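You operate a simulated robot arm through the tools that you are given. There is no shell and no other tool. Be economical: measure what you need, move in short steps, check, and stop when the job is done.

The job below is to be done with a simulated two-armed robot. You get a single attempt, and the scene is never put back.

Task
On the plank top, fold the check cloth in half.

Only the result counts: the job must be done as asked and must still hold three seconds after the hand-in. Knocking over, shifting, dropping, spilling or breaking anything else fails it. Flat cloth is picked up by pressing the open fingertips on it (5 to 10 N) and closing them slowly along it; thin cloth reads only 2 to 8 mm in the jaws.

Robot
Two 7-joint arms with two-finger parallel grippers on one trunk, on a base that drives. Base frame: it is fixed to the floor where the robot stands at the start and does not move with it; the origin is under the middle of the robot, x ahead of it, y to its left, z up; the surface under the hand at the start is at about z = 760. Readings come in mm, degrees, newtons and seconds.
The left shoulder is at the start at [70, 163, 1070], the right one opposite. With the tool pointing down near the work surface each hand reaches from about 400 to 880 mm from the robot's upright axis, wherever it stands, measured 20 degrees to its own side. Places, roughly: plank top [800, 100, 800]. Payload 3.43 kg a hand.
The TCP of each hand is the grasp point between the finger pads, 34 mm short of the fingertips. In the tool frame z runs along the fingers and y along their closing line. The gripper opens to 128 mm. The fingers are 24 mm wide and 12 mm thick; the gripper's body (48 by 130 mm) begins 96 mm behind the TCP.
Orientation is told as [roll, pitch, yaw] about the base's x, y, z axes, in that order, counted from this pose: with the fingers straight down and closing along the base's y, the tool's x points along the base's -x, its y along +y and its z along -z.

Tools
- The arms move only by the tool send_rows. It takes "left_plan", "right_plan" or both (then of equal length, played together; a hand with none holds still); each is a list of rows, each a list of 3 entries, a list of its own where there are three numbers: the shift along the base's x, y, z in mm, then the turn, a rotation vector about the base's x, y, z in degrees, then the gripper command, from -1 (fully open) to 1 (shut), values between in proportion. In form: [[[dx, dy, dz], [rx, ry, rz], jaw], ...]. A call has 1 to 20 rows; each row shifts and turns the commanded pose from where the row before left it. Each row takes 0.2 s and may step no farther than 50 mm and 8.6 degrees from the row before; otherwise, or with a gripper value out of range, the whole call is refused. A pose out of reach is approached as far as the arm can. The call stops where the force on the tool passes 40 N (or 10 N more than at its start, if that is more) or the arm is blocked; 0.2 s more then pass. Each finger travels about 153 mm/s and halts on what it meets, pressing with about 40 N; the grip force reading is that of the motor and also rises with nothing between the fingers. The clock runs only during rows and for 0.2 s after the last one: add rows that do not move to give the fingers time. The reply holds the time, the measured pose of the TCP, the force on the tool along the base axes, the opening and the grip force, in the units named above and with some noise, with the torque about the TCP (base axes, N m) and any sound that the robot's microphone picked up, and new pictures: "views" is both (left out), scene, wrist or none (wrist: the cameras of the hands that moved).
- Cameras (640 x 400 px; columns grow to the right, rows downward): "scene" is now at [123.6, 4.2, 1274.6]; the picture's right is [0.07, -1.00, 0.00], its down [-0.77, -0.05, -0.64] and it looks along [0.64, 0.04, -0.77] (base axes); focal length 214 px, centre (320, 200). "left" rides on the left gripper at [76, 11, -160] in its tool frame; the picture's right is [-0.15, 0.99, 0.00], its down [-0.88, -0.13, -0.46] and it looks along [-0.45, -0.07, 0.89] (tool axes); focal length 234 px, centre (320, 200). "right" rides on the right gripper at [76, -11, -160] in its tool frame; the picture's right is [0.15, 0.99, 0.00], its down [-0.88, 0.13, -0.46] and it looks along [-0.45, 0.07, 0.89] (tool axes); focal length 234 px, centre (320, 200).
- move_column(by): slides the trunk up (or, below 0, down) by that many mm; the arms and the scene camera ride with it, the base frame stays. It gives what a move gives, with no picture.
- steer(legs): drives the robot by 1 to 6 legs, each [ahead, left, turn to the left] in mm, mm and degrees, along the robot's own axes; the way and the turn of a leg run together, so that a leg with both is an arc; at most 1500 mm and 180 degrees a leg. The arms and the cameras ride along, it lands a little off, and it stops where it bumps. It gives what a move gives, and a new picture of the scene camera.
- head_to(pan, tilt): turns the head with the scene camera to pan (to the left, within 86 degrees either way) and tilt (down, from -29 to 69), counted from straight ahead of the robot. It gives what a move gives, and a new picture of the scene camera.
- pixel_to_xyz(camera, pixels): for up to 12 pixels [column, row] of the newest picture of that camera ("zoom" is the newest enlarged one), the place [x, y, z] in the base frame of the surface seen there, good to about 3 mm. No time passes.
- inspect(camera, box): a new picture of the part [left, top, right, bottom] of that camera's present view, enlarged. No time passes.
- close_job(): hands the job in; it is judged then, once.

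Work in short steps. Measure before you move; look again where a grasp or a placing could have gone wrong, and mend it. You have 80 turns and 260 pictures in all, those below and enlarged ones among them. Open the grippers and draw the arms clear of the work before you hand the job in, unless the task says otherwise.

The tools are called by a JSON object that holds its "api" and its "payload". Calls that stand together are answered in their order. send_rows: Moves the arms, as the interface text tells. Its arguments: {"type":"object","properties":{"left_plan":{"type":"array"},"right_plan":{"type":"array"},"views":{"type":"string","enum":["both","scene","wrist","none"]}},"required":[]} The other tools are called the same way: move_column (by) slides the trunk up or down; steer (legs) drives the base; head_to (pan, tilt) turns the head that bears the scene camera; pixel_to_xyz (camera, pixels) gives the place of the surface under pixels of a picture; inspect (camera, box) takes an enlarged picture of a part of a camera's view; close_job () hands the job in.

At the start:

```text
t: 0.0
left_eef_pos: [557.9, 360.0, 971.2]
left_tool_rot: [0.0, 0.0, 0.0]
left_wrist_force: [1.1, -0.1, 0.4]
left_torque: [-0.01, -0.03, 0.0]
left_gripper_width: 128.0
left_grasp_force: 0.0
right_eef_pos: [508.9, -113.9, 952.3]
right_tool_rot: [0.0, 0.1, 0.0]
right_wrist_force: [-0.1, 0.5, -0.5]
right_torque: [-0.01, 0.04, 0.0]
right_gripper_width: 127.8
right_grasp_force: 0.1
trunk travel left (down, up): [-550.0, 390.0]
robot x, y, heading: [1.3, 2.4, -0.1]
head pan, tilt: [3.7, 50.2]
```

scene: 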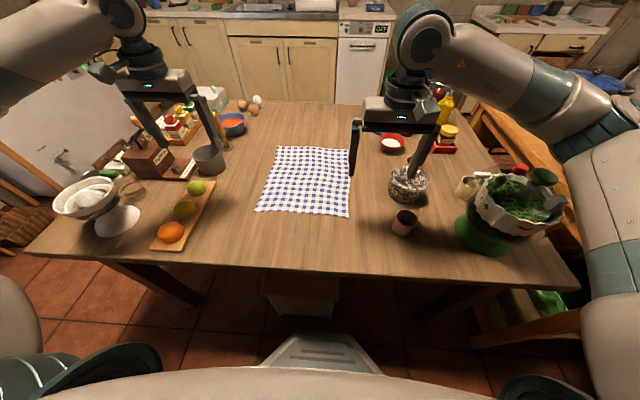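
right: 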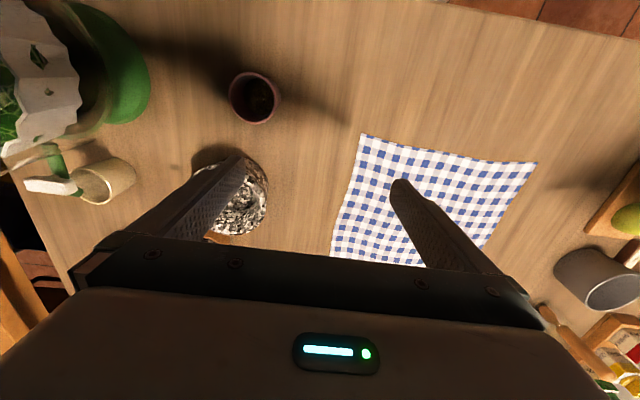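
left: 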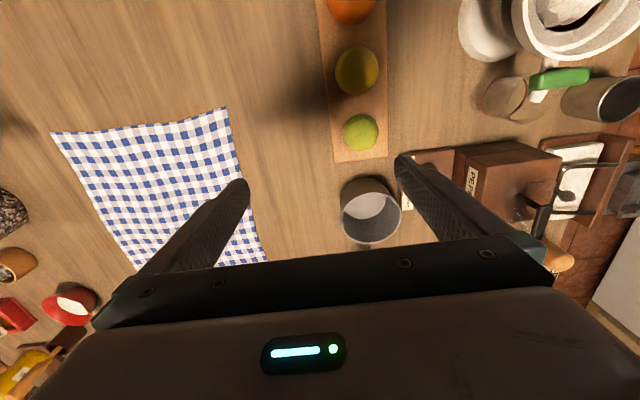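

The cloth spans about (257,210),(349,217),(351,148),(277,146) in the scene. I measure its corners and the surroundings.

{"api": "pixel_to_xyz", "payload": {"camera": "scene", "pixels": [[257, 211], [348, 217], [350, 149], [278, 147], [305, 180], [240, 230], [209, 170], [196, 188], [408, 185], [404, 222], [392, 145], [230, 130]]}}

{"api": "inspect", "payload": {"camera": "scene", "box": [230, 130, 390, 230]}}

```text
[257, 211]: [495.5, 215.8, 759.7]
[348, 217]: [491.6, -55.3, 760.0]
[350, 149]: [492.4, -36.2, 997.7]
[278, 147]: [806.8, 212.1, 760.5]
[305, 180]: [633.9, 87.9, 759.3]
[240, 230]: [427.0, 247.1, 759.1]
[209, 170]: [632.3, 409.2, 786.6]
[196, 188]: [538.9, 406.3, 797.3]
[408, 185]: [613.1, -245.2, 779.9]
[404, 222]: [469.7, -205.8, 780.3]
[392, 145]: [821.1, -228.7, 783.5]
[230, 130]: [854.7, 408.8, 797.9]
```

```text
4.00 times, centred on (310, 180) of scene
```

zoom: 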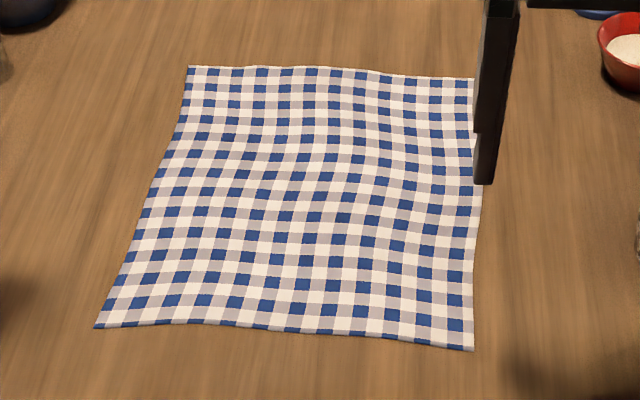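

I move both hands over the far edge (about 100 mm above it) to see the far corners and check reach.

{"api": "send_rows", "payload": {"left_plan": [[[40, -27, 0], [0, 0, 0], -1], [[40, -27, 0], [0, 0, 0], -1], [[40, -27, 0], [0, 0, 0], -1], [[40, -27, -10], [0, 0, 0], -1], [[40, -27, -10], [0, 0, 0], -0.6], [[30, -27, -10], [0, 0, 0], -0.3], [[0, 0, 0], [0, 0, 0], -0.3]], "right_plan": [[[45, 10, 0], [0, 0, 0], -1], [[45, 10, 0], [0, 0, 0], -1], [[45, 10, 0], [0, 0, 0], -1], [[45, 10, 0], [0, 0, 0], -1], [[45, 10, 0], [0, 0, 0], -0.6], [[45, 10, 0], [0, 0, 0], -0.3], [[0, 0, 0], [0, 0, 0], -0.3]]}}

```text
t: 1.6
left_eef_pos: [788.6, 199.1, 943.2]
left_tool_rot: [0.0, 0.1, 0.1]
left_wrist_force: [0.3, 0.0, -0.9]
left_torque: [0.03, -0.02, 0.01]
left_gripper_width: 83.0
left_grasp_force: 0.1
right_eef_pos: [776.9, -52.3, 952.8]
right_tool_rot: [0.0, -0.1, 0.1]
right_wrist_force: [0.2, 0.0, 0.0]
right_torque: [0.02, 0.01, 0.01]
right_gripper_width: 83.0
right_grasp_force: 0.0
trunk travel left (down, up): [-550.0, 390.0]
robot x, y, heading: [-2.1, -0.9, -0.0]
head pan, tilt: [3.7, 50.2]
```

scene: 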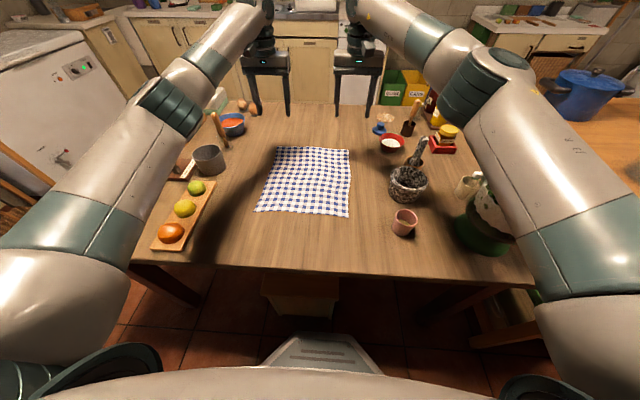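
right: 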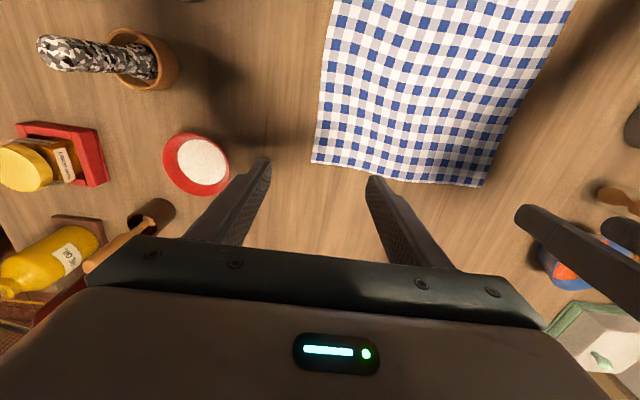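
left: 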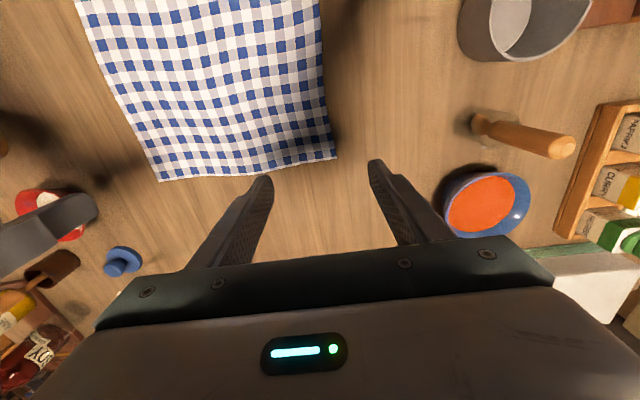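

Reach is fine at the far edge. I measure the far corners from the scene and wrist pictures.

{"api": "pixel_to_xyz", "payload": {"camera": "right", "pixels": [[314, 162], [350, 169], [400, 178], [484, 185]]}}

{"api": "pixel_to_xyz", "payload": {"camera": "left", "pixels": [[160, 179], [250, 172], [300, 163], [335, 157]]}}

{"api": "pixel_to_xyz", "payload": {"camera": "scene", "pixels": [[278, 148], [349, 150], [257, 211], [348, 216], [320, 149], [300, 214], [268, 180], [350, 182]]}}

```text
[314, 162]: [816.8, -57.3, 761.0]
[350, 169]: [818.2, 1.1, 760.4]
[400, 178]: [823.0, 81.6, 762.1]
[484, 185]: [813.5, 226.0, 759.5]
```

```text
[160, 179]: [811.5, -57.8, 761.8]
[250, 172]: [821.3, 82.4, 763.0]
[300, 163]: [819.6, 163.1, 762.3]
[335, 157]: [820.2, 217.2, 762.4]
```

```text
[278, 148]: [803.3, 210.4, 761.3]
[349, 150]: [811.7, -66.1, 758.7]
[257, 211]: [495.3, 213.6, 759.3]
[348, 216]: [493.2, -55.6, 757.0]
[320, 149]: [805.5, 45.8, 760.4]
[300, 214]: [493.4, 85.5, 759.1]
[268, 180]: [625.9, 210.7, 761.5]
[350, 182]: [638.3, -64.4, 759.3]
```

Far corners are about (815,217) and (815,-58). I set a 40 mm opening and come down to just above the cloth at x≈804.

{"api": "send_rows", "payload": {"left_plan": [[[8, -10, -35], [0, 0, 0], 0.375], [[7, -10, -35], [0, 0, 0], 0.375], [[0, 0, -35], [0, 0, 0], 0.375], [[0, 0, -30], [0, 0, 0], 0.375], [[0, 0, -4], [0, 0, 0], 0.375], [[0, 0, 0], [0, 0, 0], 0.375]], "right_plan": [[[14, 16, -35], [0, 0, 0], 0.375], [[13, 16, -35], [0, 0, 0], 0.375], [[0, 0, -35], [0, 0, 0], 0.375], [[0, 0, -35], [0, 0, 0], 0.375], [[0, 0, -9], [0, 0, 0], 0.375], [[0, 0, 0], [0, 0, 0], 0.375]]}}

```text
t: 3.0
left_eef_pos: [801.5, 178.0, 802.5]
left_tool_rot: [-0.1, 0.0, 0.0]
left_wrist_force: [0.0, -0.3, -0.2]
left_torque: [0.0, 0.05, 0.02]
left_gripper_width: 40.1
left_grasp_force: 0.0
right_eef_pos: [805.6, -21.7, 803.0]
right_tool_rot: [0.0, 0.0, 0.0]
right_wrist_force: [-0.6, 0.1, -0.5]
right_torque: [-0.01, -0.02, 0.01]
right_gripper_width: 39.6
right_grasp_force: 0.0
trunk travel left (down, up): [-550.0, 390.0]
robot x, y, heading: [-0.1, 1.6, -0.1]
head pan, tilt: [3.7, 50.2]
```

scene: 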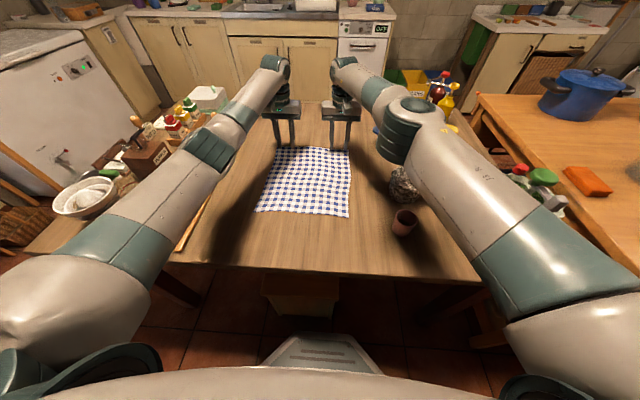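
right: 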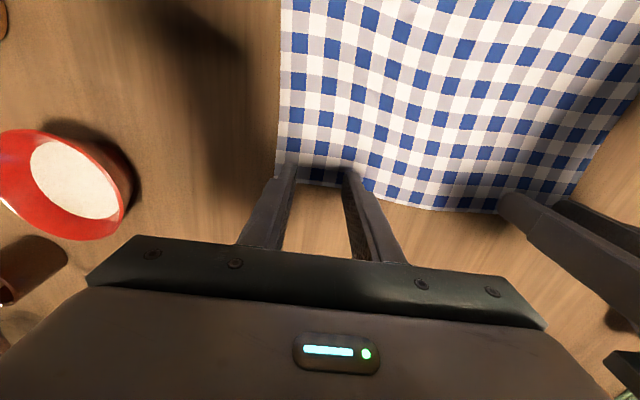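
left: 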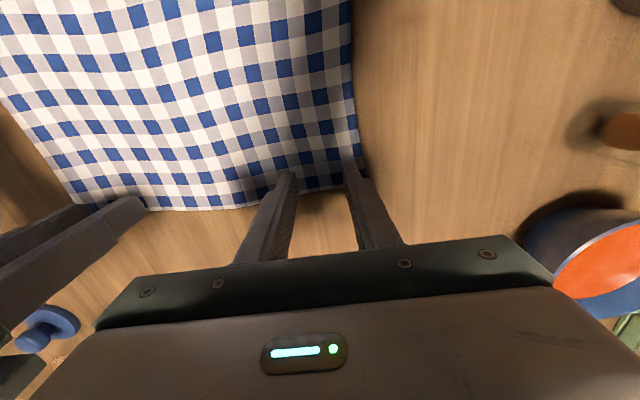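

The fingers are 8 mm above the cloth near the corners. I zoom in to judge the fingertips relative to the edge.

{"api": "inspect", "payload": {"camera": "right", "box": [240, 130, 400, 230]}}

{"api": "inspect", "payload": {"camera": "left", "box": [240, 130, 400, 230]}}

{"api": "pixel_to_xyz", "payload": {"camera": "right", "pixels": [[320, 182], [276, 178], [400, 202], [285, 164], [350, 168]]}}

{"api": "pixel_to_xyz", "payload": {"camera": "left", "pixels": [[320, 190], [366, 183], [250, 205], [285, 170], [350, 162]]}}

```text
4.00 times, centred on (320, 180) of right
```

zoom: 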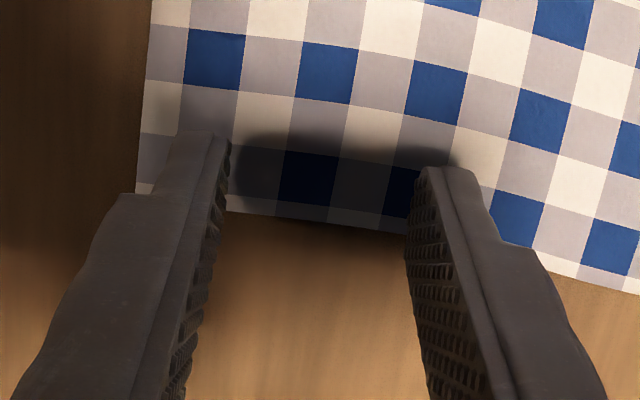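

```text
4.00 times, centred on (320, 180) of left
```

zoom: 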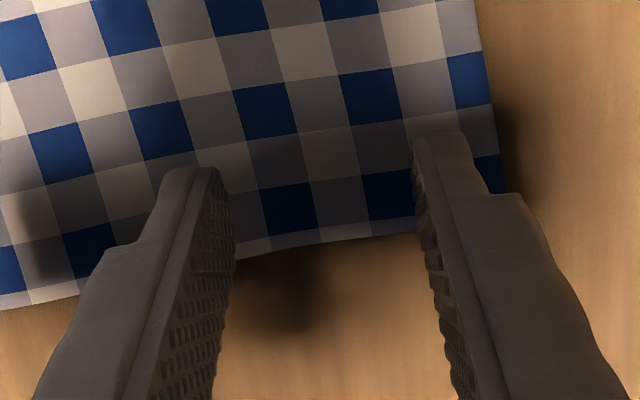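

```text
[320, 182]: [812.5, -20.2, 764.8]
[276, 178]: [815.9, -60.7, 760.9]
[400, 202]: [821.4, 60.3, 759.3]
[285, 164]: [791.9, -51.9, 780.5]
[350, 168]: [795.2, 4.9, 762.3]
```

```text
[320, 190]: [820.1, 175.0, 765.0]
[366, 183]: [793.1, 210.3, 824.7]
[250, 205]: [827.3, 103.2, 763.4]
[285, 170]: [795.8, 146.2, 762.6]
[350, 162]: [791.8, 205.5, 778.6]
```

Fingertips span x 792–816 with the edge at 813–820, so placement is good. I press down in small steps.

{"api": "send_rows", "payload": {"left_plan": [[[3, 0, -4], [0, 0, 0], 0.375], [[0, 0, -2], [0, 0, 0], 0.375], [[0, 0, -2], [0, 0, 0], 0.375], [[0, 0, 0], [0, 0, 0], 0.375]], "right_plan": [[[0, 0, -4], [0, 0, 0], 0.375], [[0, 0, -2], [0, 0, 0], 0.375], [[0, 0, -2], [0, 0, 0], 0.375], [[0, 0, 0], [0, 0, 0], 0.375]], "views": "none"}}

```text
t: 4.0
left_eef_pos: [805.5, 177.0, 795.6]
left_tool_rot: [0.0, 0.0, 0.1]
left_wrist_force: [-0.2, 0.2, 2.1]
left_torque: [0.0, 0.01, 0.0]
left_gripper_width: 40.0
left_grasp_force: 0.0
right_eef_pos: [805.0, -22.0, 795.3]
right_tool_rot: [-0.1, 0.0, -0.1]
right_wrist_force: [0.9, -0.7, 2.8]
right_torque: [0.01, 0.0, 0.04]
right_gripper_width: 40.0
right_grasp_force: 0.0
trunk travel left (down, up): [-550.0, 390.0]
robot x, y, heading: [-1.2, 0.1, 0.2]
head pan, tilt: [3.7, 50.2]
```

Light contact is made (2–3 N); I press 1 mm more.

{"api": "send_rows", "payload": {"left_plan": [[[0, 0, -1], [0, 0, 0], 0.375], [[0, 0, 0], [0, 0, 0], 0.375]], "right_plan": [[[0, 0, -1], [0, 0, 0], 0.375], [[0, 0, 0], [0, 0, 0], 0.375]], "views": "none"}}

```text
t: 4.6
left_eef_pos: [805.3, 178.4, 795.0]
left_tool_rot: [0.0, -0.1, 0.0]
left_wrist_force: [1.7, 0.8, 6.5]
left_torque: [0.04, -0.04, 0.01]
left_gripper_width: 40.0
left_grasp_force: 0.0
right_eef_pos: [806.0, -22.3, 796.9]
right_tool_rot: [0.0, 0.0, 0.0]
right_wrist_force: [1.5, 0.1, 6.5]
right_torque: [0.04, -0.01, 0.03]
right_gripper_width: 40.0
right_grasp_force: 0.1
trunk travel left (down, up): [-550.0, 390.0]
robot x, y, heading: [-2.4, 2.2, -0.0]
head pan, tilt: [3.7, 50.2]
```

Both hands press 6.5 N, so I close slowly.

{"api": "send_rows", "payload": {"left_plan": [[[0, 0, 0], [0, 0, 0], 0.42], [[0, 0, 0], [0, 0, 0], 0.47], [[0, 0, 0], [0, 0, 0], 0.52], [[0, 0, 0], [0, 0, 0], 0.57], [[0, 0, 0], [0, 0, 0], 0.62], [[0, 0, 0], [0, 0, 0], 0.67], [[0, 0, 0], [0, 0, 0], 0.72], [[0, 0, 0], [0, 0, 0], 0.77], [[0, 0, 0], [0, 0, 0], 0.82], [[0, 0, 0], [0, 0, 0], 0.87], [[0, 0, 0], [0, 0, 0], 0.92], [[0, 0, 0], [0, 0, 0], 0.96], [[0, 0, 0], [0, 0, 0], 1], [[0, 0, 0], [0, 0, 0], 1], [[0, 0, 0], [0, 0, 0], 1]], "right_plan": [[[0, 0, 0], [0, 0, 0], 0.42], [[0, 0, 0], [0, 0, 0], 0.47], [[0, 0, 0], [0, 0, 0], 0.52], [[0, 0, 0], [0, 0, 0], 0.57], [[0, 0, 0], [0, 0, 0], 0.62], [[0, 0, 0], [0, 0, 0], 0.67], [[0, 0, 0], [0, 0, 0], 0.72], [[0, 0, 0], [0, 0, 0], 0.77], [[0, 0, 0], [0, 0, 0], 0.82], [[0, 0, 0], [0, 0, 0], 0.87], [[0, 0, 0], [0, 0, 0], 0.92], [[0, 0, 0], [0, 0, 0], 0.96], [[0, 0, 0], [0, 0, 0], 1], [[0, 0, 0], [0, 0, 0], 1], [[0, 0, 0], [0, 0, 0], 1]]}}

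```text
t: 7.8
left_eef_pos: [804.4, 178.1, 794.8]
left_tool_rot: [0.1, -0.1, 0.1]
left_wrist_force: [-0.8, -0.4, 9.9]
left_torque: [0.01, 0.04, -0.06]
left_gripper_width: 0.0
left_grasp_force: 33.1
right_eef_pos: [804.8, -22.0, 794.8]
right_tool_rot: [0.0, -0.1, 0.0]
right_wrist_force: [0.0, 0.0, 4.6]
right_torque: [0.0, 0.02, 0.03]
right_gripper_width: 0.0
right_grasp_force: 32.9
trunk travel left (down, up): [-550.0, 390.0]
robot x, y, heading: [1.2, 0.2, 0.2]
head pan, tilt: [3.7, 50.2]
```

scene: 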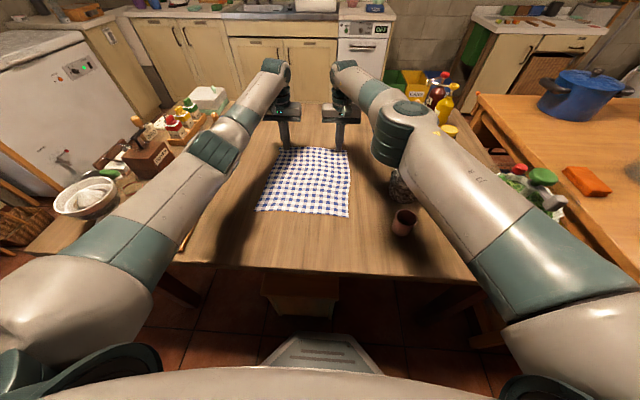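
right: 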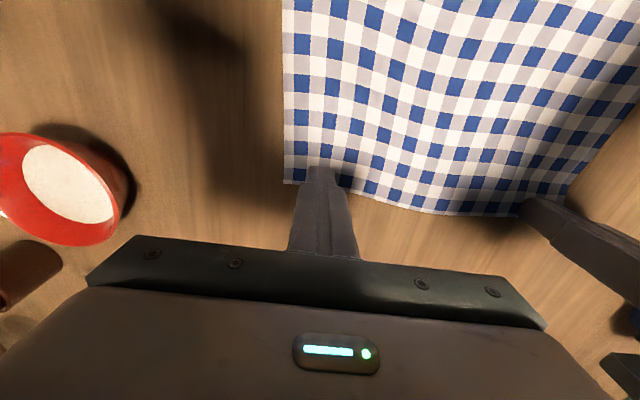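
left: 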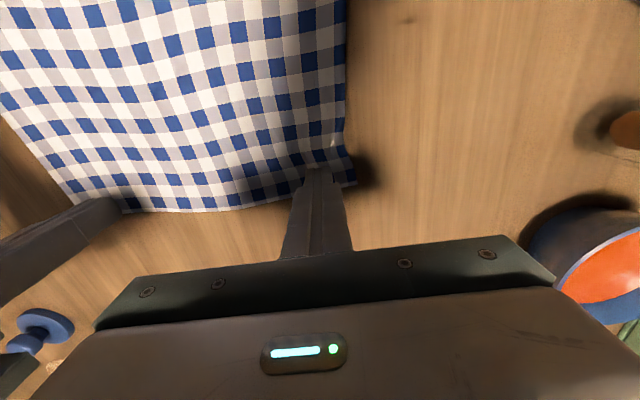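

Openings read 0.0, so both probably slipped. I zoom to see.

{"api": "inspect", "payload": {"camera": "right", "box": [260, 120, 400, 220]}}

{"api": "inspect", "payload": {"camera": "left", "box": [250, 110, 390, 210]}}

```text
4.00 times, centred on (330, 170) of right
```

zoom: 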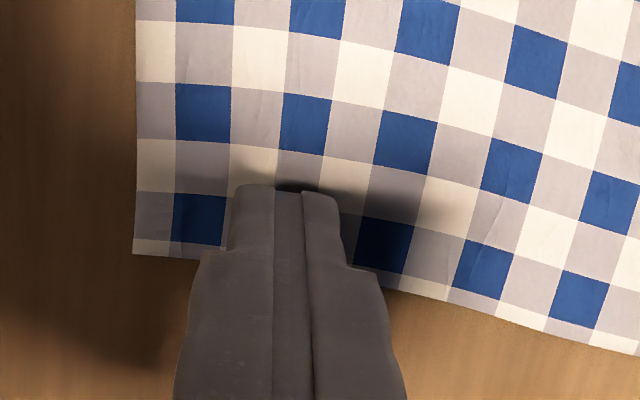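

```text
4.00 times, centred on (320, 160) of left
```

zoom: 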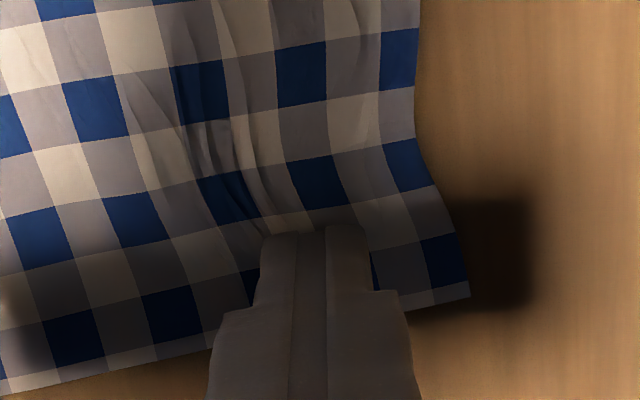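

The right slid at 4.6 N, the left only wrinkled the cloth. I lift, reopen to about 46 mm, and approach again for a firmer press.

{"api": "send_rows", "payload": {"left_plan": [[[0, 0, 12], [0, 0, 0], 1], [[0, -3, 0], [0, 0, 0], 0.28], [[0, 0, 0], [0, 0, 0], 0.28], [[0, 0, -9], [0, 0, 0], 0.28], [[0, 0, -3], [0, 0, 0], 0.28], [[0, 0, 0], [0, 0, 0], 0.28]], "right_plan": [[[0, 0, 12], [0, 0, 0], 1], [[0, 3, 0], [0, 0, 0], 0.28], [[0, 0, 0], [0, 0, 0], 0.28], [[0, 0, -9], [0, 0, 0], 0.28], [[0, 0, -3], [0, 0, 0], 0.28], [[0, 0, 0], [0, 0, 0], 0.28]], "views": "wrist"}}

```text
t: 9.2
left_eef_pos: [806.1, 174.0, 796.1]
left_tool_rot: [0.0, -0.2, 0.1]
left_wrist_force: [1.1, 0.6, 4.8]
left_torque: [-0.01, -0.03, 0.03]
left_gripper_width: 46.1
left_grasp_force: 0.1
right_eef_pos: [802.9, -17.5, 795.9]
right_tool_rot: [0.0, -0.1, 0.0]
right_wrist_force: [0.4, 1.2, 6.7]
right_torque: [0.05, -0.01, 0.02]
right_gripper_width: 46.0
right_grasp_force: 0.1
trunk travel left (down, up): [-550.0, 390.0]
robot x, y, heading: [-0.5, 2.3, -0.2]
head pan, tilt: [3.7, 50.2]
```

right: 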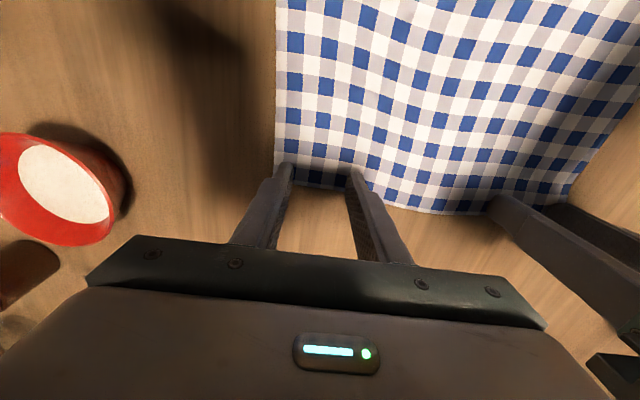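
left: 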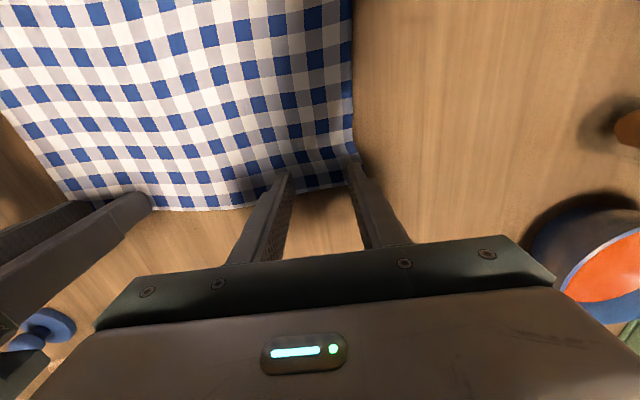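

Contacts are 4.8 N (left) and 6.7 N (right). I press about 1 mm more and close halfway slowly, checking force.

{"api": "send_rows", "payload": {"left_plan": [[[0, 0, -1.3], [0, 0, 0], 0.28], [[0, 0, 0], [0, 0, 0], 0.3], [[0, 0, 0], [0, 0, 0], 0.33], [[0, 0, 0], [0, 0, 0], 0.36], [[0, 0, 0], [0, 0, 0], 0.39], [[0, 0, 0], [0, 0, 0], 0.42], [[0, 0, 0], [0, 0, 0], 0.45], [[0, 0, 0], [0, 0, 0], 0.48], [[0, 0, 0], [0, 0, 0], 0.51], [[0, 0, 0], [0, 0, 0], 0.54], [[0, 0, 0], [0, 0, 0], 0.57], [[0, 0, 0], [0, 0, 0], 0.6]], "right_plan": [[[0, 0, -1], [0, 0, 0], 0.28], [[0, 0, 0], [0, 0, 0], 0.3], [[0, 0, 0], [0, 0, 0], 0.33], [[0, 0, 0], [0, 0, 0], 0.36], [[0, 0, 0], [0, 0, 0], 0.39], [[0, 0, 0], [0, 0, 0], 0.42], [[0, 0, 0], [0, 0, 0], 0.45], [[0, 0, 0], [0, 0, 0], 0.48], [[0, 0, 0], [0, 0, 0], 0.51], [[0, 0, 0], [0, 0, 0], 0.54], [[0, 0, 0], [0, 0, 0], 0.57], [[0, 0, 0], [0, 0, 0], 0.6]], "views": "wrist"}}

{"api": "inspect", "payload": {"camera": "right", "box": [250, 120, 390, 220]}}

{"api": "inspect", "payload": {"camera": "left", "box": [250, 110, 390, 210]}}

```text
t: 11.8
left_eef_pos: [804.7, 173.9, 795.6]
left_tool_rot: [0.1, -0.2, 0.1]
left_wrist_force: [-0.3, -0.9, 16.5]
left_torque: [-0.05, 0.08, 0.02]
left_gripper_width: 23.7
left_grasp_force: 0.1
right_eef_pos: [802.3, -18.8, 796.4]
right_tool_rot: [0.0, -0.2, 0.0]
right_wrist_force: [0.2, -0.4, 8.9]
right_torque: [0.01, 0.05, -0.01]
right_gripper_width: 24.0
right_grasp_force: 0.0
trunk travel left (down, up): [-550.0, 390.0]
robot x, y, heading: [0.8, 0.4, 0.2]
head pan, tilt: [3.7, 50.2]
```

right: 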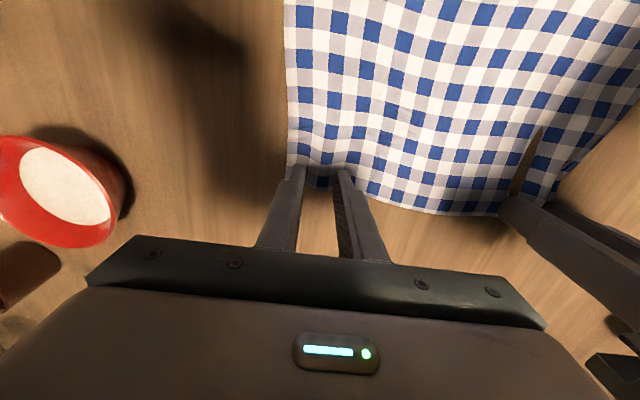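
left: 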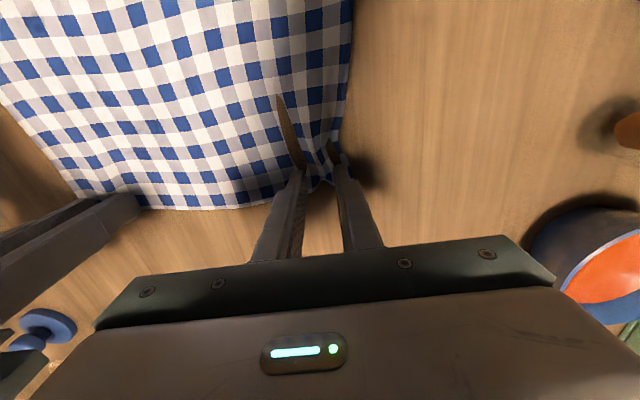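

```text
4.00 times, centred on (320, 170) of right
```

zoom: 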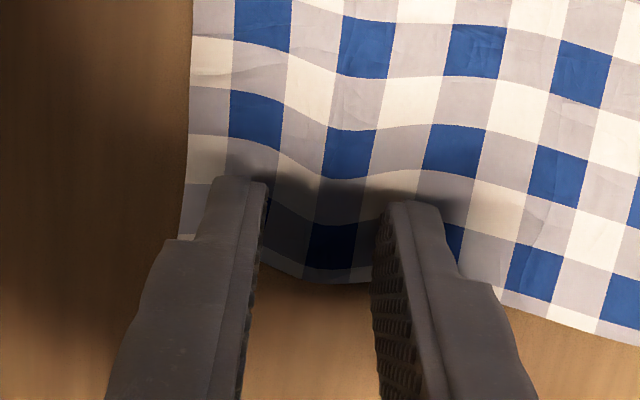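

```text
4.00 times, centred on (320, 160) of left
```

zoom: 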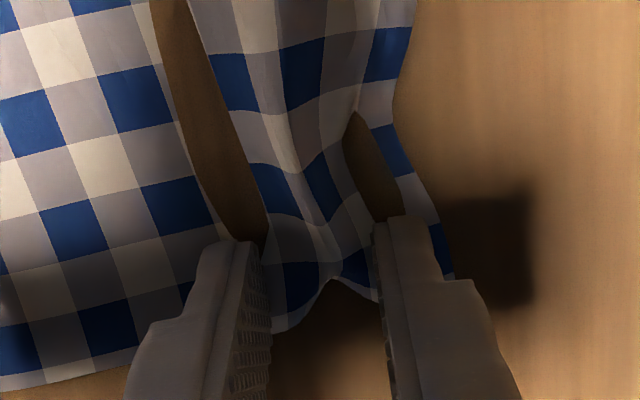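

Both sides are now gathering a ridge between the fingers; the left press is high at 16.5 N. I ease the left slightly and continue closing slowly.

{"api": "send_rows", "payload": {"left_plan": [[[0, 0, 1], [0, 0, 0], 0.62], [[0, 0, 0], [0, 0, 0], 0.65], [[0, 0, 0], [0, 0, 0], 0.68], [[0, 0, 0], [0, 0, 0], 0.71], [[0, 0, 0], [0, 0, 0], 0.74], [[0, 0, 0], [0, 0, 0], 0.77], [[0, 0, 0], [0, 0, 0], 0.8], [[0, 0, 0], [0, 0, 0], 0.83], [[0, 0, 0], [0, 0, 0], 0.86], [[0, 0, 0], [0, 0, 0], 0.89], [[0, 0, 0], [0, 0, 0], 0.92], [[0, 0, 0], [0, 0, 0], 0.95], [[0, 0, 0], [0, 0, 0], 1], [[0, 0, 0], [0, 0, 0], 1], [[0, 0, 0], [0, 0, 0], 1]], "right_plan": [[[0, 0, -0.3], [0, 0, 0], 0.62], [[0, 0, 0], [0, 0, 0], 0.65], [[0, 0, 0], [0, 0, 0], 0.68], [[0, 0, 0], [0, 0, 0], 0.71], [[0, 0, 0], [0, 0, 0], 0.74], [[0, 0, 0], [0, 0, 0], 0.77], [[0, 0, 0], [0, 0, 0], 0.8], [[0, 0, 0], [0, 0, 0], 0.83], [[0, 0, 0], [0, 0, 0], 0.86], [[0, 0, 0], [0, 0, 0], 0.89], [[0, 0, 0], [0, 0, 0], 0.92], [[0, 0, 0], [0, 0, 0], 0.95], [[0, 0, 0], [0, 0, 0], 1], [[0, 0, 0], [0, 0, 0], 1], [[0, 0, 0], [0, 0, 0], 1]], "views": "wrist"}}

{"api": "inspect", "payload": {"camera": "right", "box": [250, 120, 390, 220]}}

{"api": "inspect", "payload": {"camera": "left", "box": [250, 110, 390, 210]}}

```text
t: 15.0
left_eef_pos: [804.1, 175.1, 794.8]
left_tool_rot: [0.0, -0.2, 0.1]
left_wrist_force: [0.0, -2.1, 2.4]
left_torque: [-0.05, 0.02, 0.05]
left_gripper_width: 2.3
left_grasp_force: 37.2
right_eef_pos: [802.3, -18.2, 796.3]
right_tool_rot: [0.0, -0.1, 0.0]
right_wrist_force: [-0.8, 1.3, 20.9]
right_torque: [0.06, 0.1, 0.0]
right_gripper_width: 0.0
right_grasp_force: 33.5
trunk travel left (down, up): [-550.0, 390.0]
robot x, y, heading: [-1.9, 2.6, -0.2]
head pan, tilt: [3.7, 50.2]
```

right: 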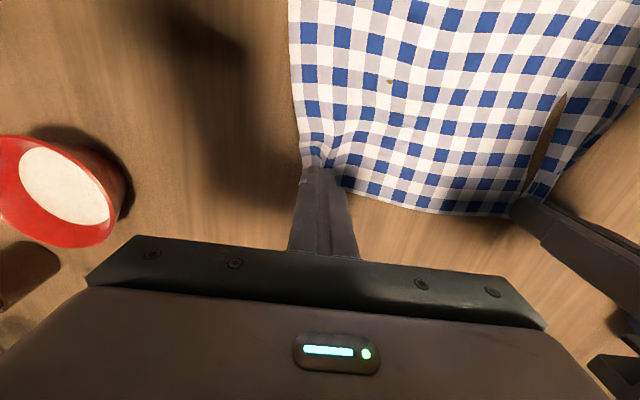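
left: 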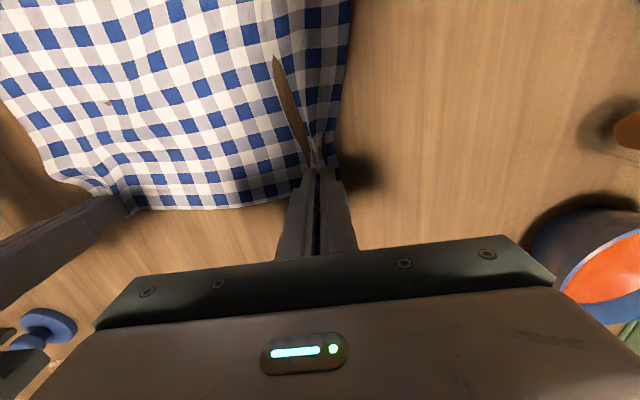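

```text
4.00 times, centred on (320, 170) of right
```

zoom: 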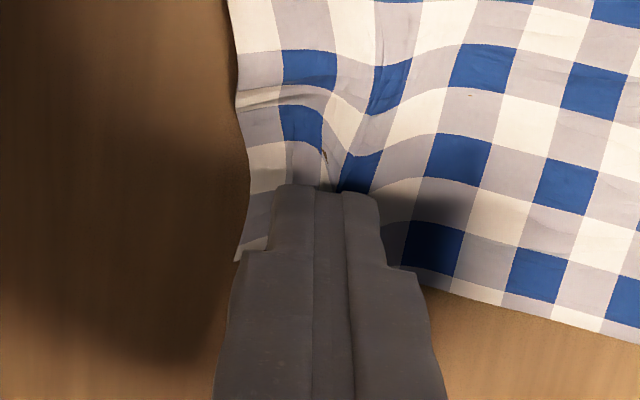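

```text
4.00 times, centred on (320, 160) of left
```

zoom: 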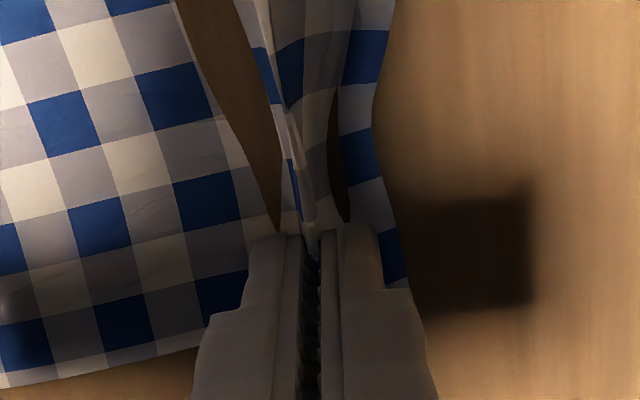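

Left holds (2.3 mm, ridge visible). Right missed again (0.0 mm); I lift the right, reopen and press again with the left holding still.

{"api": "send_rows", "payload": {"right_plan": [[[0, 0, 12], [0, 0, 0], 1], [[0, 0, 0], [0, 0, 0], 0.28], [[0, 0, 0], [0, 0, 0], 0.28], [[0, 0, -9], [0, 0, 0], 0.28], [[0, 0, -3], [0, 0, 0], 0.28], [[0, 0, -0.6], [0, 0, 0], 0.28], [[0, 0, 0], [0, 0, 0], 0.28]], "views": "wrist"}}

{"api": "inspect", "payload": {"camera": "right", "box": [250, 120, 390, 220]}}

```text
t: 16.6
left_eef_pos: [804.3, 175.8, 795.9]
left_tool_rot: [0.0, -0.2, 0.1]
left_wrist_force: [3.2, 1.3, 9.6]
left_torque: [0.01, -0.05, -0.01]
left_gripper_width: 2.4
left_grasp_force: 37.3
right_eef_pos: [804.0, -18.6, 795.0]
right_tool_rot: [0.1, -0.4, 0.1]
right_wrist_force: [2.2, -1.4, 9.4]
right_torque: [-0.07, 0.03, -0.01]
right_gripper_width: 46.4
right_grasp_force: 0.4
trunk travel left (down, up): [-550.0, 390.0]
robot x, y, heading: [-0.2, 0.2, 0.0]
head pan, tilt: [3.7, 50.2]
```

right: 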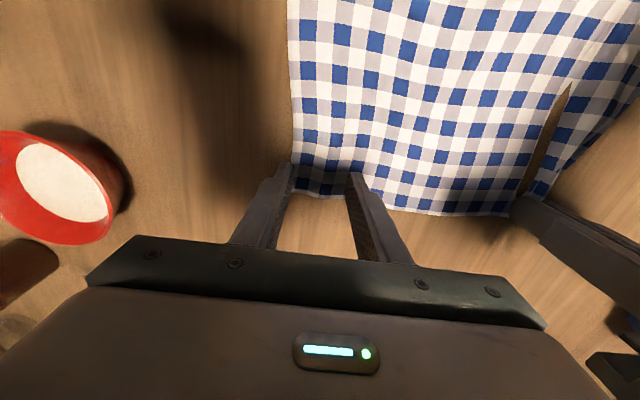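

```text
4.00 times, centred on (320, 170) of right
```

zoom: 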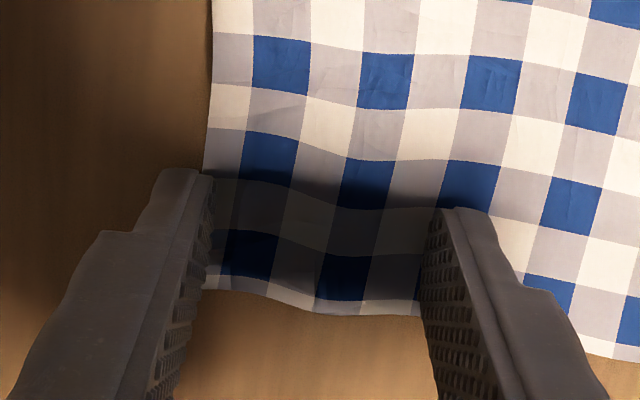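

The right outer finger is now off the cloth edge, so I lift, shift it 12 mm to +y and press again.

{"api": "send_rows", "payload": {"right_plan": [[[0, 0, 12], [0, 0, 0], 0.28], [[0, 12, 0], [0, 0, 0], 0.28], [[0, 0, 0], [0, 0, 0], 0.28], [[0, 0, -9], [0, 0, 0], 0.28], [[0, 0, -3], [0, 0, 0], 0.28], [[0, 0, 0], [0, 0, 0], 0.28], [[0, 0, 0], [0, 0, 0], 0.28]], "views": "none"}}

{"api": "inspect", "payload": {"camera": "right", "box": [250, 120, 390, 220]}}

```text
t: 18.2
left_eef_pos: [804.1, 174.7, 795.3]
left_tool_rot: [0.1, -0.1, 0.1]
left_wrist_force: [2.1, 2.5, 6.3]
left_torque: [0.01, -0.06, -0.01]
left_gripper_width: 2.4
left_grasp_force: 37.3
right_eef_pos: [799.7, -9.9, 795.6]
right_tool_rot: [0.0, -0.2, 0.0]
right_wrist_force: [-2.6, -0.9, 16.5]
right_torque: [-0.08, 0.06, -0.04]
right_gripper_width: 46.3
right_grasp_force: 0.0
right hand out of reach, approached as far as the arm can: row 2
trunk travel left (down, up): [-550.0, 390.0]
robot x, y, heading: [2.6, -3.6, 0.1]
head pan, tilt: [3.7, 50.2]
```

```text
4.00 times, centred on (320, 170) of right
```

zoom: 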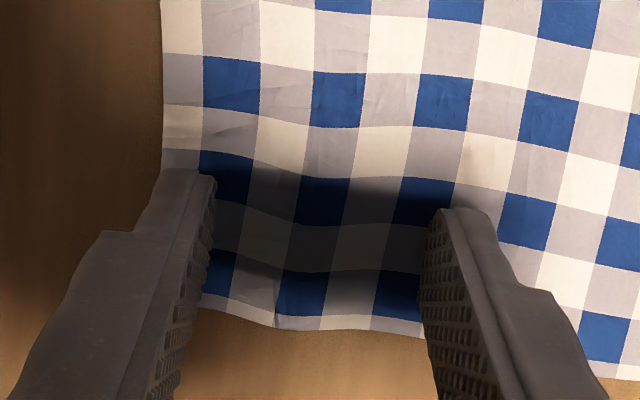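

Good placement (just at reach limit). Force is 16.5 N; I ease 0.6 mm and close slowly.

{"api": "send_rows", "payload": {"right_plan": [[[0, 0, 0.6], [0, 0, 0], 0.28], [[0, 0, 0], [0, 0, 0], 0.31], [[0, 0, 0], [0, 0, 0], 0.35], [[0, 0, 0], [0, 0, 0], 0.39], [[0, 0, 0], [0, 0, 0], 0.43], [[0, 0, 0], [0, 0, 0], 0.47], [[0, 0, 0], [0, 0, 0], 0.51], [[0, 0, 0], [0, 0, 0], 0.55], [[0, 0, 0], [0, 0, 0], 0.59], [[0, 0, 0], [0, 0, 0], 0.63], [[0, 0, 0], [0, 0, 0], 0.67], [[0, 0, 0], [0, 0, 0], 0.71], [[0, 0, 0], [0, 0, 0], 0.75]], "views": "none"}}

{"api": "inspect", "payload": {"camera": "right", "box": [250, 120, 390, 220]}}

```text
t: 21.0
left_eef_pos: [804.0, 175.5, 796.2]
left_tool_rot: [0.0, -0.2, 0.1]
left_wrist_force: [-0.1, -1.9, 0.6]
left_torque: [-0.06, 0.0, 0.05]
left_gripper_width: 2.5
left_grasp_force: 36.9
right_eef_pos: [799.2, -8.3, 795.0]
right_tool_rot: [0.0, -0.1, 0.1]
right_wrist_force: [-0.3, 2.3, 21.3]
right_torque: [0.03, -0.05, -0.01]
right_gripper_width: 16.5
right_grasp_force: 0.4
trunk travel left (down, up): [-550.0, 390.0]
robot x, y, heading: [-1.2, -2.2, -0.2]
head pan, tilt: [3.7, 50.2]
```

```text
4.00 times, centred on (320, 170) of right
```

zoom: 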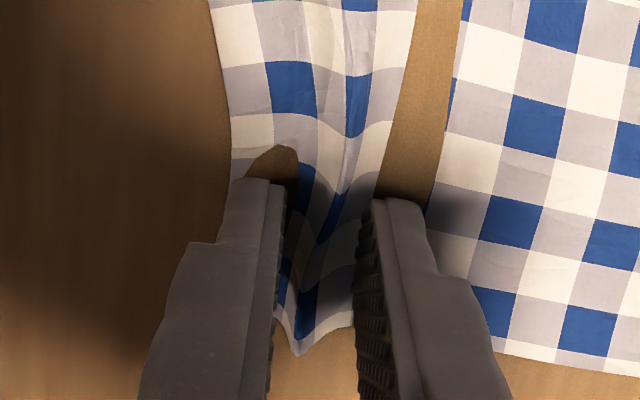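

A ridge has formed between the right fingers. I finish closing.

{"api": "send_rows", "payload": {"right_plan": [[[0, 0, 0.7], [0, 0, 0], 0.78], [[0, 0, 0], [0, 0, 0], 0.82], [[0, 0, 0], [0, 0, 0], 0.86], [[0, 0, 0], [0, 0, 0], 0.9], [[0, 0, 0], [0, 0, 0], 0.94], [[0, 0, 0], [0, 0, 0], 1], [[0, 0, 0], [0, 0, 0], 1], [[0, 0, 0], [0, 0, 0], 1]], "views": "wrist"}}

{"api": "inspect", "payload": {"camera": "right", "box": [250, 120, 390, 220]}}

```text
t: 22.8
left_eef_pos: [804.4, 175.2, 795.0]
left_tool_rot: [0.0, -0.1, 0.0]
left_wrist_force: [0.0, -16.0, 2.5]
left_torque: [-0.53, -0.05, 0.14]
left_gripper_width: 2.5
left_grasp_force: 37.0
right_eef_pos: [799.3, -7.8, 796.2]
right_tool_rot: [0.0, -0.1, 0.1]
right_wrist_force: [-1.0, 15.5, 15.3]
right_torque: [0.58, 0.02, 0.06]
right_gripper_width: 2.7
right_grasp_force: 37.5
trunk travel left (down, up): [-550.0, 390.0]
robot x, y, heading: [-1.1, 2.4, 0.1]
head pan, tilt: [3.7, 50.2]
```

right: 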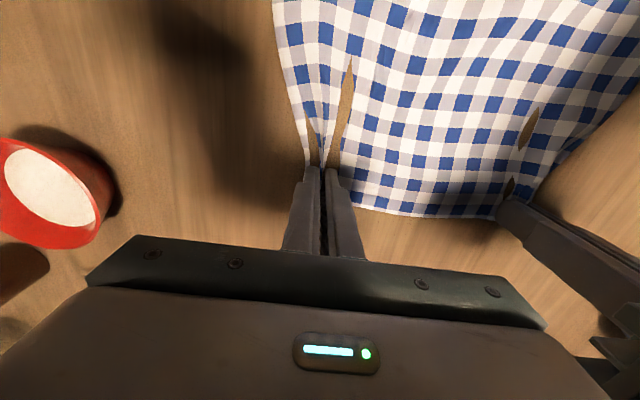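

```text
4.00 times, centred on (320, 170) of right
```

zoom: 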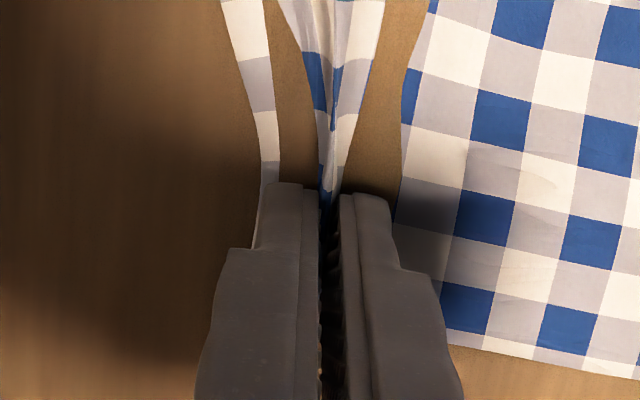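

Both hold cloth (2.5/2.7 mm), with 16 N tension between the hands. I lift gently and bring them 4 mm closer together each.

{"api": "send_rows", "payload": {"left_plan": [[[0, -2, 5], [0, 0, 0], 1], [[0, -2, 10], [0, 0, 0], 1], [[-5, 0, 15], [0, 0, 0], 1], [[0, 0, 0], [0, 0, 0], 1]], "right_plan": [[[0, 2, 5], [0, 0, 0], 1], [[0, 2, 10], [0, 0, 0], 1], [[-5, 0, 15], [0, 0, 0], 1], [[0, 0, 0], [0, 0, 0], 1]]}}

```text
t: 23.8
left_eef_pos: [801.2, 171.1, 823.5]
left_tool_rot: [0.0, 0.0, 0.2]
left_wrist_force: [1.0, -2.1, -0.3]
left_torque: [-0.1, -0.03, 0.09]
left_gripper_width: 2.3
left_grasp_force: 36.5
right_eef_pos: [794.8, -4.9, 822.7]
right_tool_rot: [-0.1, 0.1, -0.1]
right_wrist_force: [0.1, 2.5, 0.6]
right_torque: [0.07, -0.01, 0.0]
right_gripper_width: 2.4
right_grasp_force: 37.0
trunk travel left (down, up): [-550.0, 390.0]
robot x, y, heading: [-0.0, -2.7, -0.1]
head pan, tilt: [3.7, 50.2]
```

scene: 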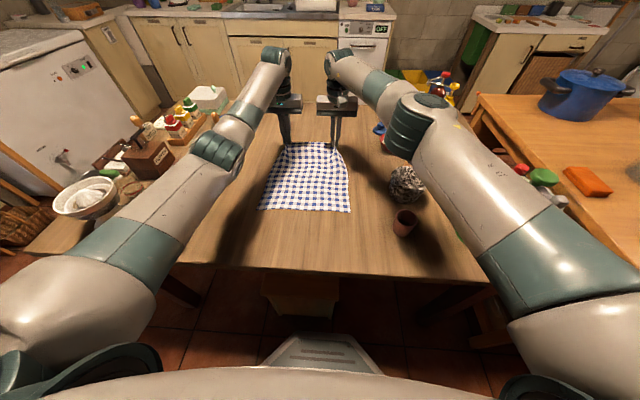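
right: 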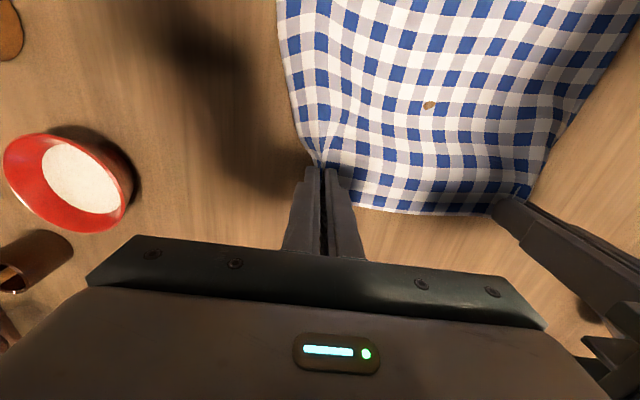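
left: 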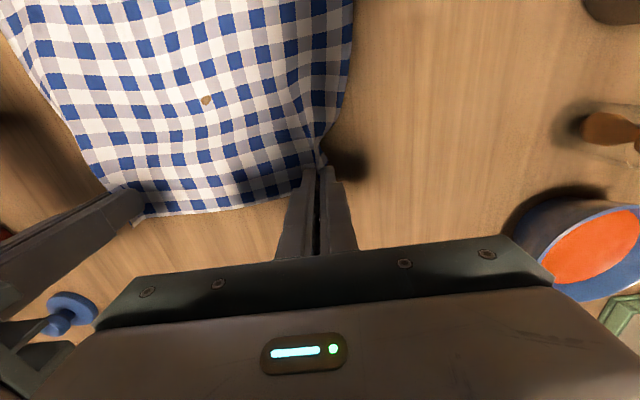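

Both corners are lifted cleanly. I run the first half of the arc toward the robot over the fold line (x≈654).

{"api": "send_rows", "payload": {"left_plan": [[[-10, 0, 24], [0, 0, 0], 1], [[-16, 0, 22], [0, 0, 0], 1], [[-21, 0, 20], [0, 0, 0], 1], [[-25, 0, 16], [0, 0, 0], 1], [[-28, 0, 11], [0, 0, 0], 1], [[-30, 0, 6], [0, 0, 0], 1], [[-30, 0, 0], [0, 0, 0], 1], [[0, 0, 0], [0, 0, 0], 1]], "right_plan": [[[-7, 0, 24], [0, 0, 0], 1], [[-14, 0, 22], [0, 0, 0], 1], [[-20, 0, 20], [0, 0, 0], 1], [[-25, 0, 16], [0, 0, 0], 1], [[-28, 0, 11], [0, 0, 0], 1], [[-30, 0, 6], [0, 0, 0], 1], [[-30, 0, 0], [0, 0, 0], 1], [[0, 0, 0], [0, 0, 0], 1]]}}

{"api": "inspect", "payload": {"camera": "scene", "box": [220, 120, 380, 220]}}

```text
t: 25.6
left_eef_pos: [641.2, 171.1, 922.4]
left_tool_rot: [-0.1, 0.2, 0.1]
left_wrist_force: [1.2, -3.1, 0.7]
left_torque: [-0.14, 0.02, 0.06]
left_gripper_width: 2.4
left_grasp_force: 37.0
right_eef_pos: [643.4, -6.1, 922.8]
right_tool_rot: [0.1, 0.1, 0.0]
right_wrist_force: [0.1, 3.3, 0.5]
right_torque: [0.15, 0.03, 0.0]
right_gripper_width: 2.4
right_grasp_force: 37.6
trunk travel left (down, up): [-550.0, 390.0]
robot x, y, heading: [0.7, -1.0, 0.1]
head pan, tilt: [3.7, 50.2]
```

scene: 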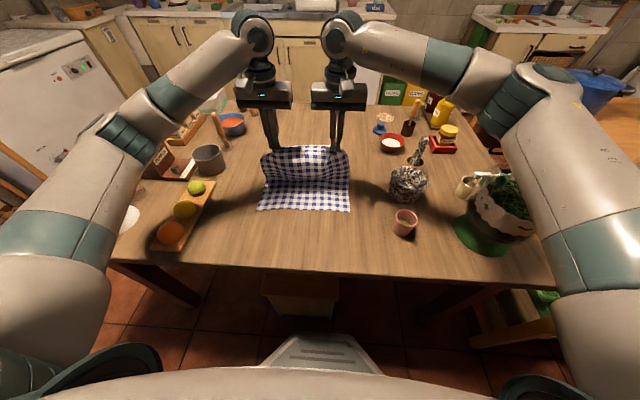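
right: 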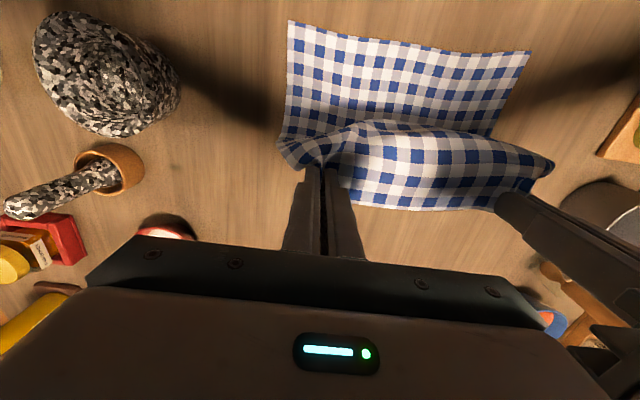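
left: 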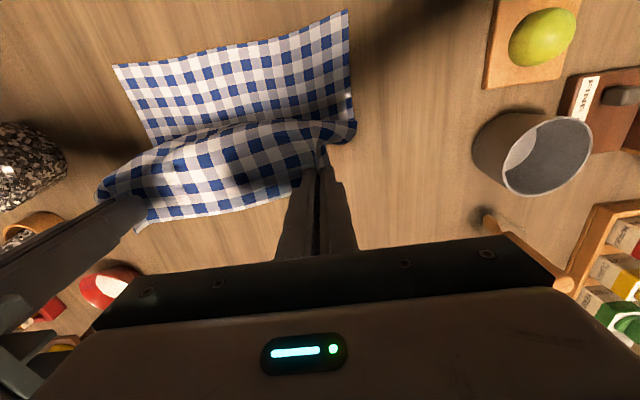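

```text
4.00 times, centred on (300, 170) of scene
```

zoom: 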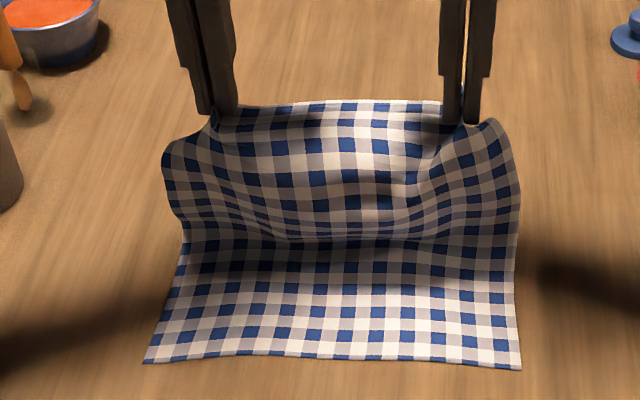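

Going well: the cloth hangs from the two corners over the middle. I measure the near edge.

{"api": "pixel_to_xyz", "payload": {"camera": "zoom", "pixels": [[147, 360], [300, 355], [420, 362], [519, 367]]}}

{"api": "pixel_to_xyz", "payload": {"camera": "right", "pixels": [[290, 24], [400, 42], [526, 54]]}}

{"api": "pixel_to_xyz", "payload": {"camera": "left", "pixels": [[346, 13], [230, 47], [117, 67]]}}

```text
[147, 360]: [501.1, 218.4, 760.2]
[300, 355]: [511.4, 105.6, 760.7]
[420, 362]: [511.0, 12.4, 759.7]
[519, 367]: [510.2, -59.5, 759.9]
```

```text
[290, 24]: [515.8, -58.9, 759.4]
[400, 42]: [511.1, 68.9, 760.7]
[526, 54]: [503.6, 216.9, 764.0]
```

```text
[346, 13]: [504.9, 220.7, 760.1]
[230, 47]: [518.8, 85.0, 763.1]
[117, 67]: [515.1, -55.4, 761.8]
```

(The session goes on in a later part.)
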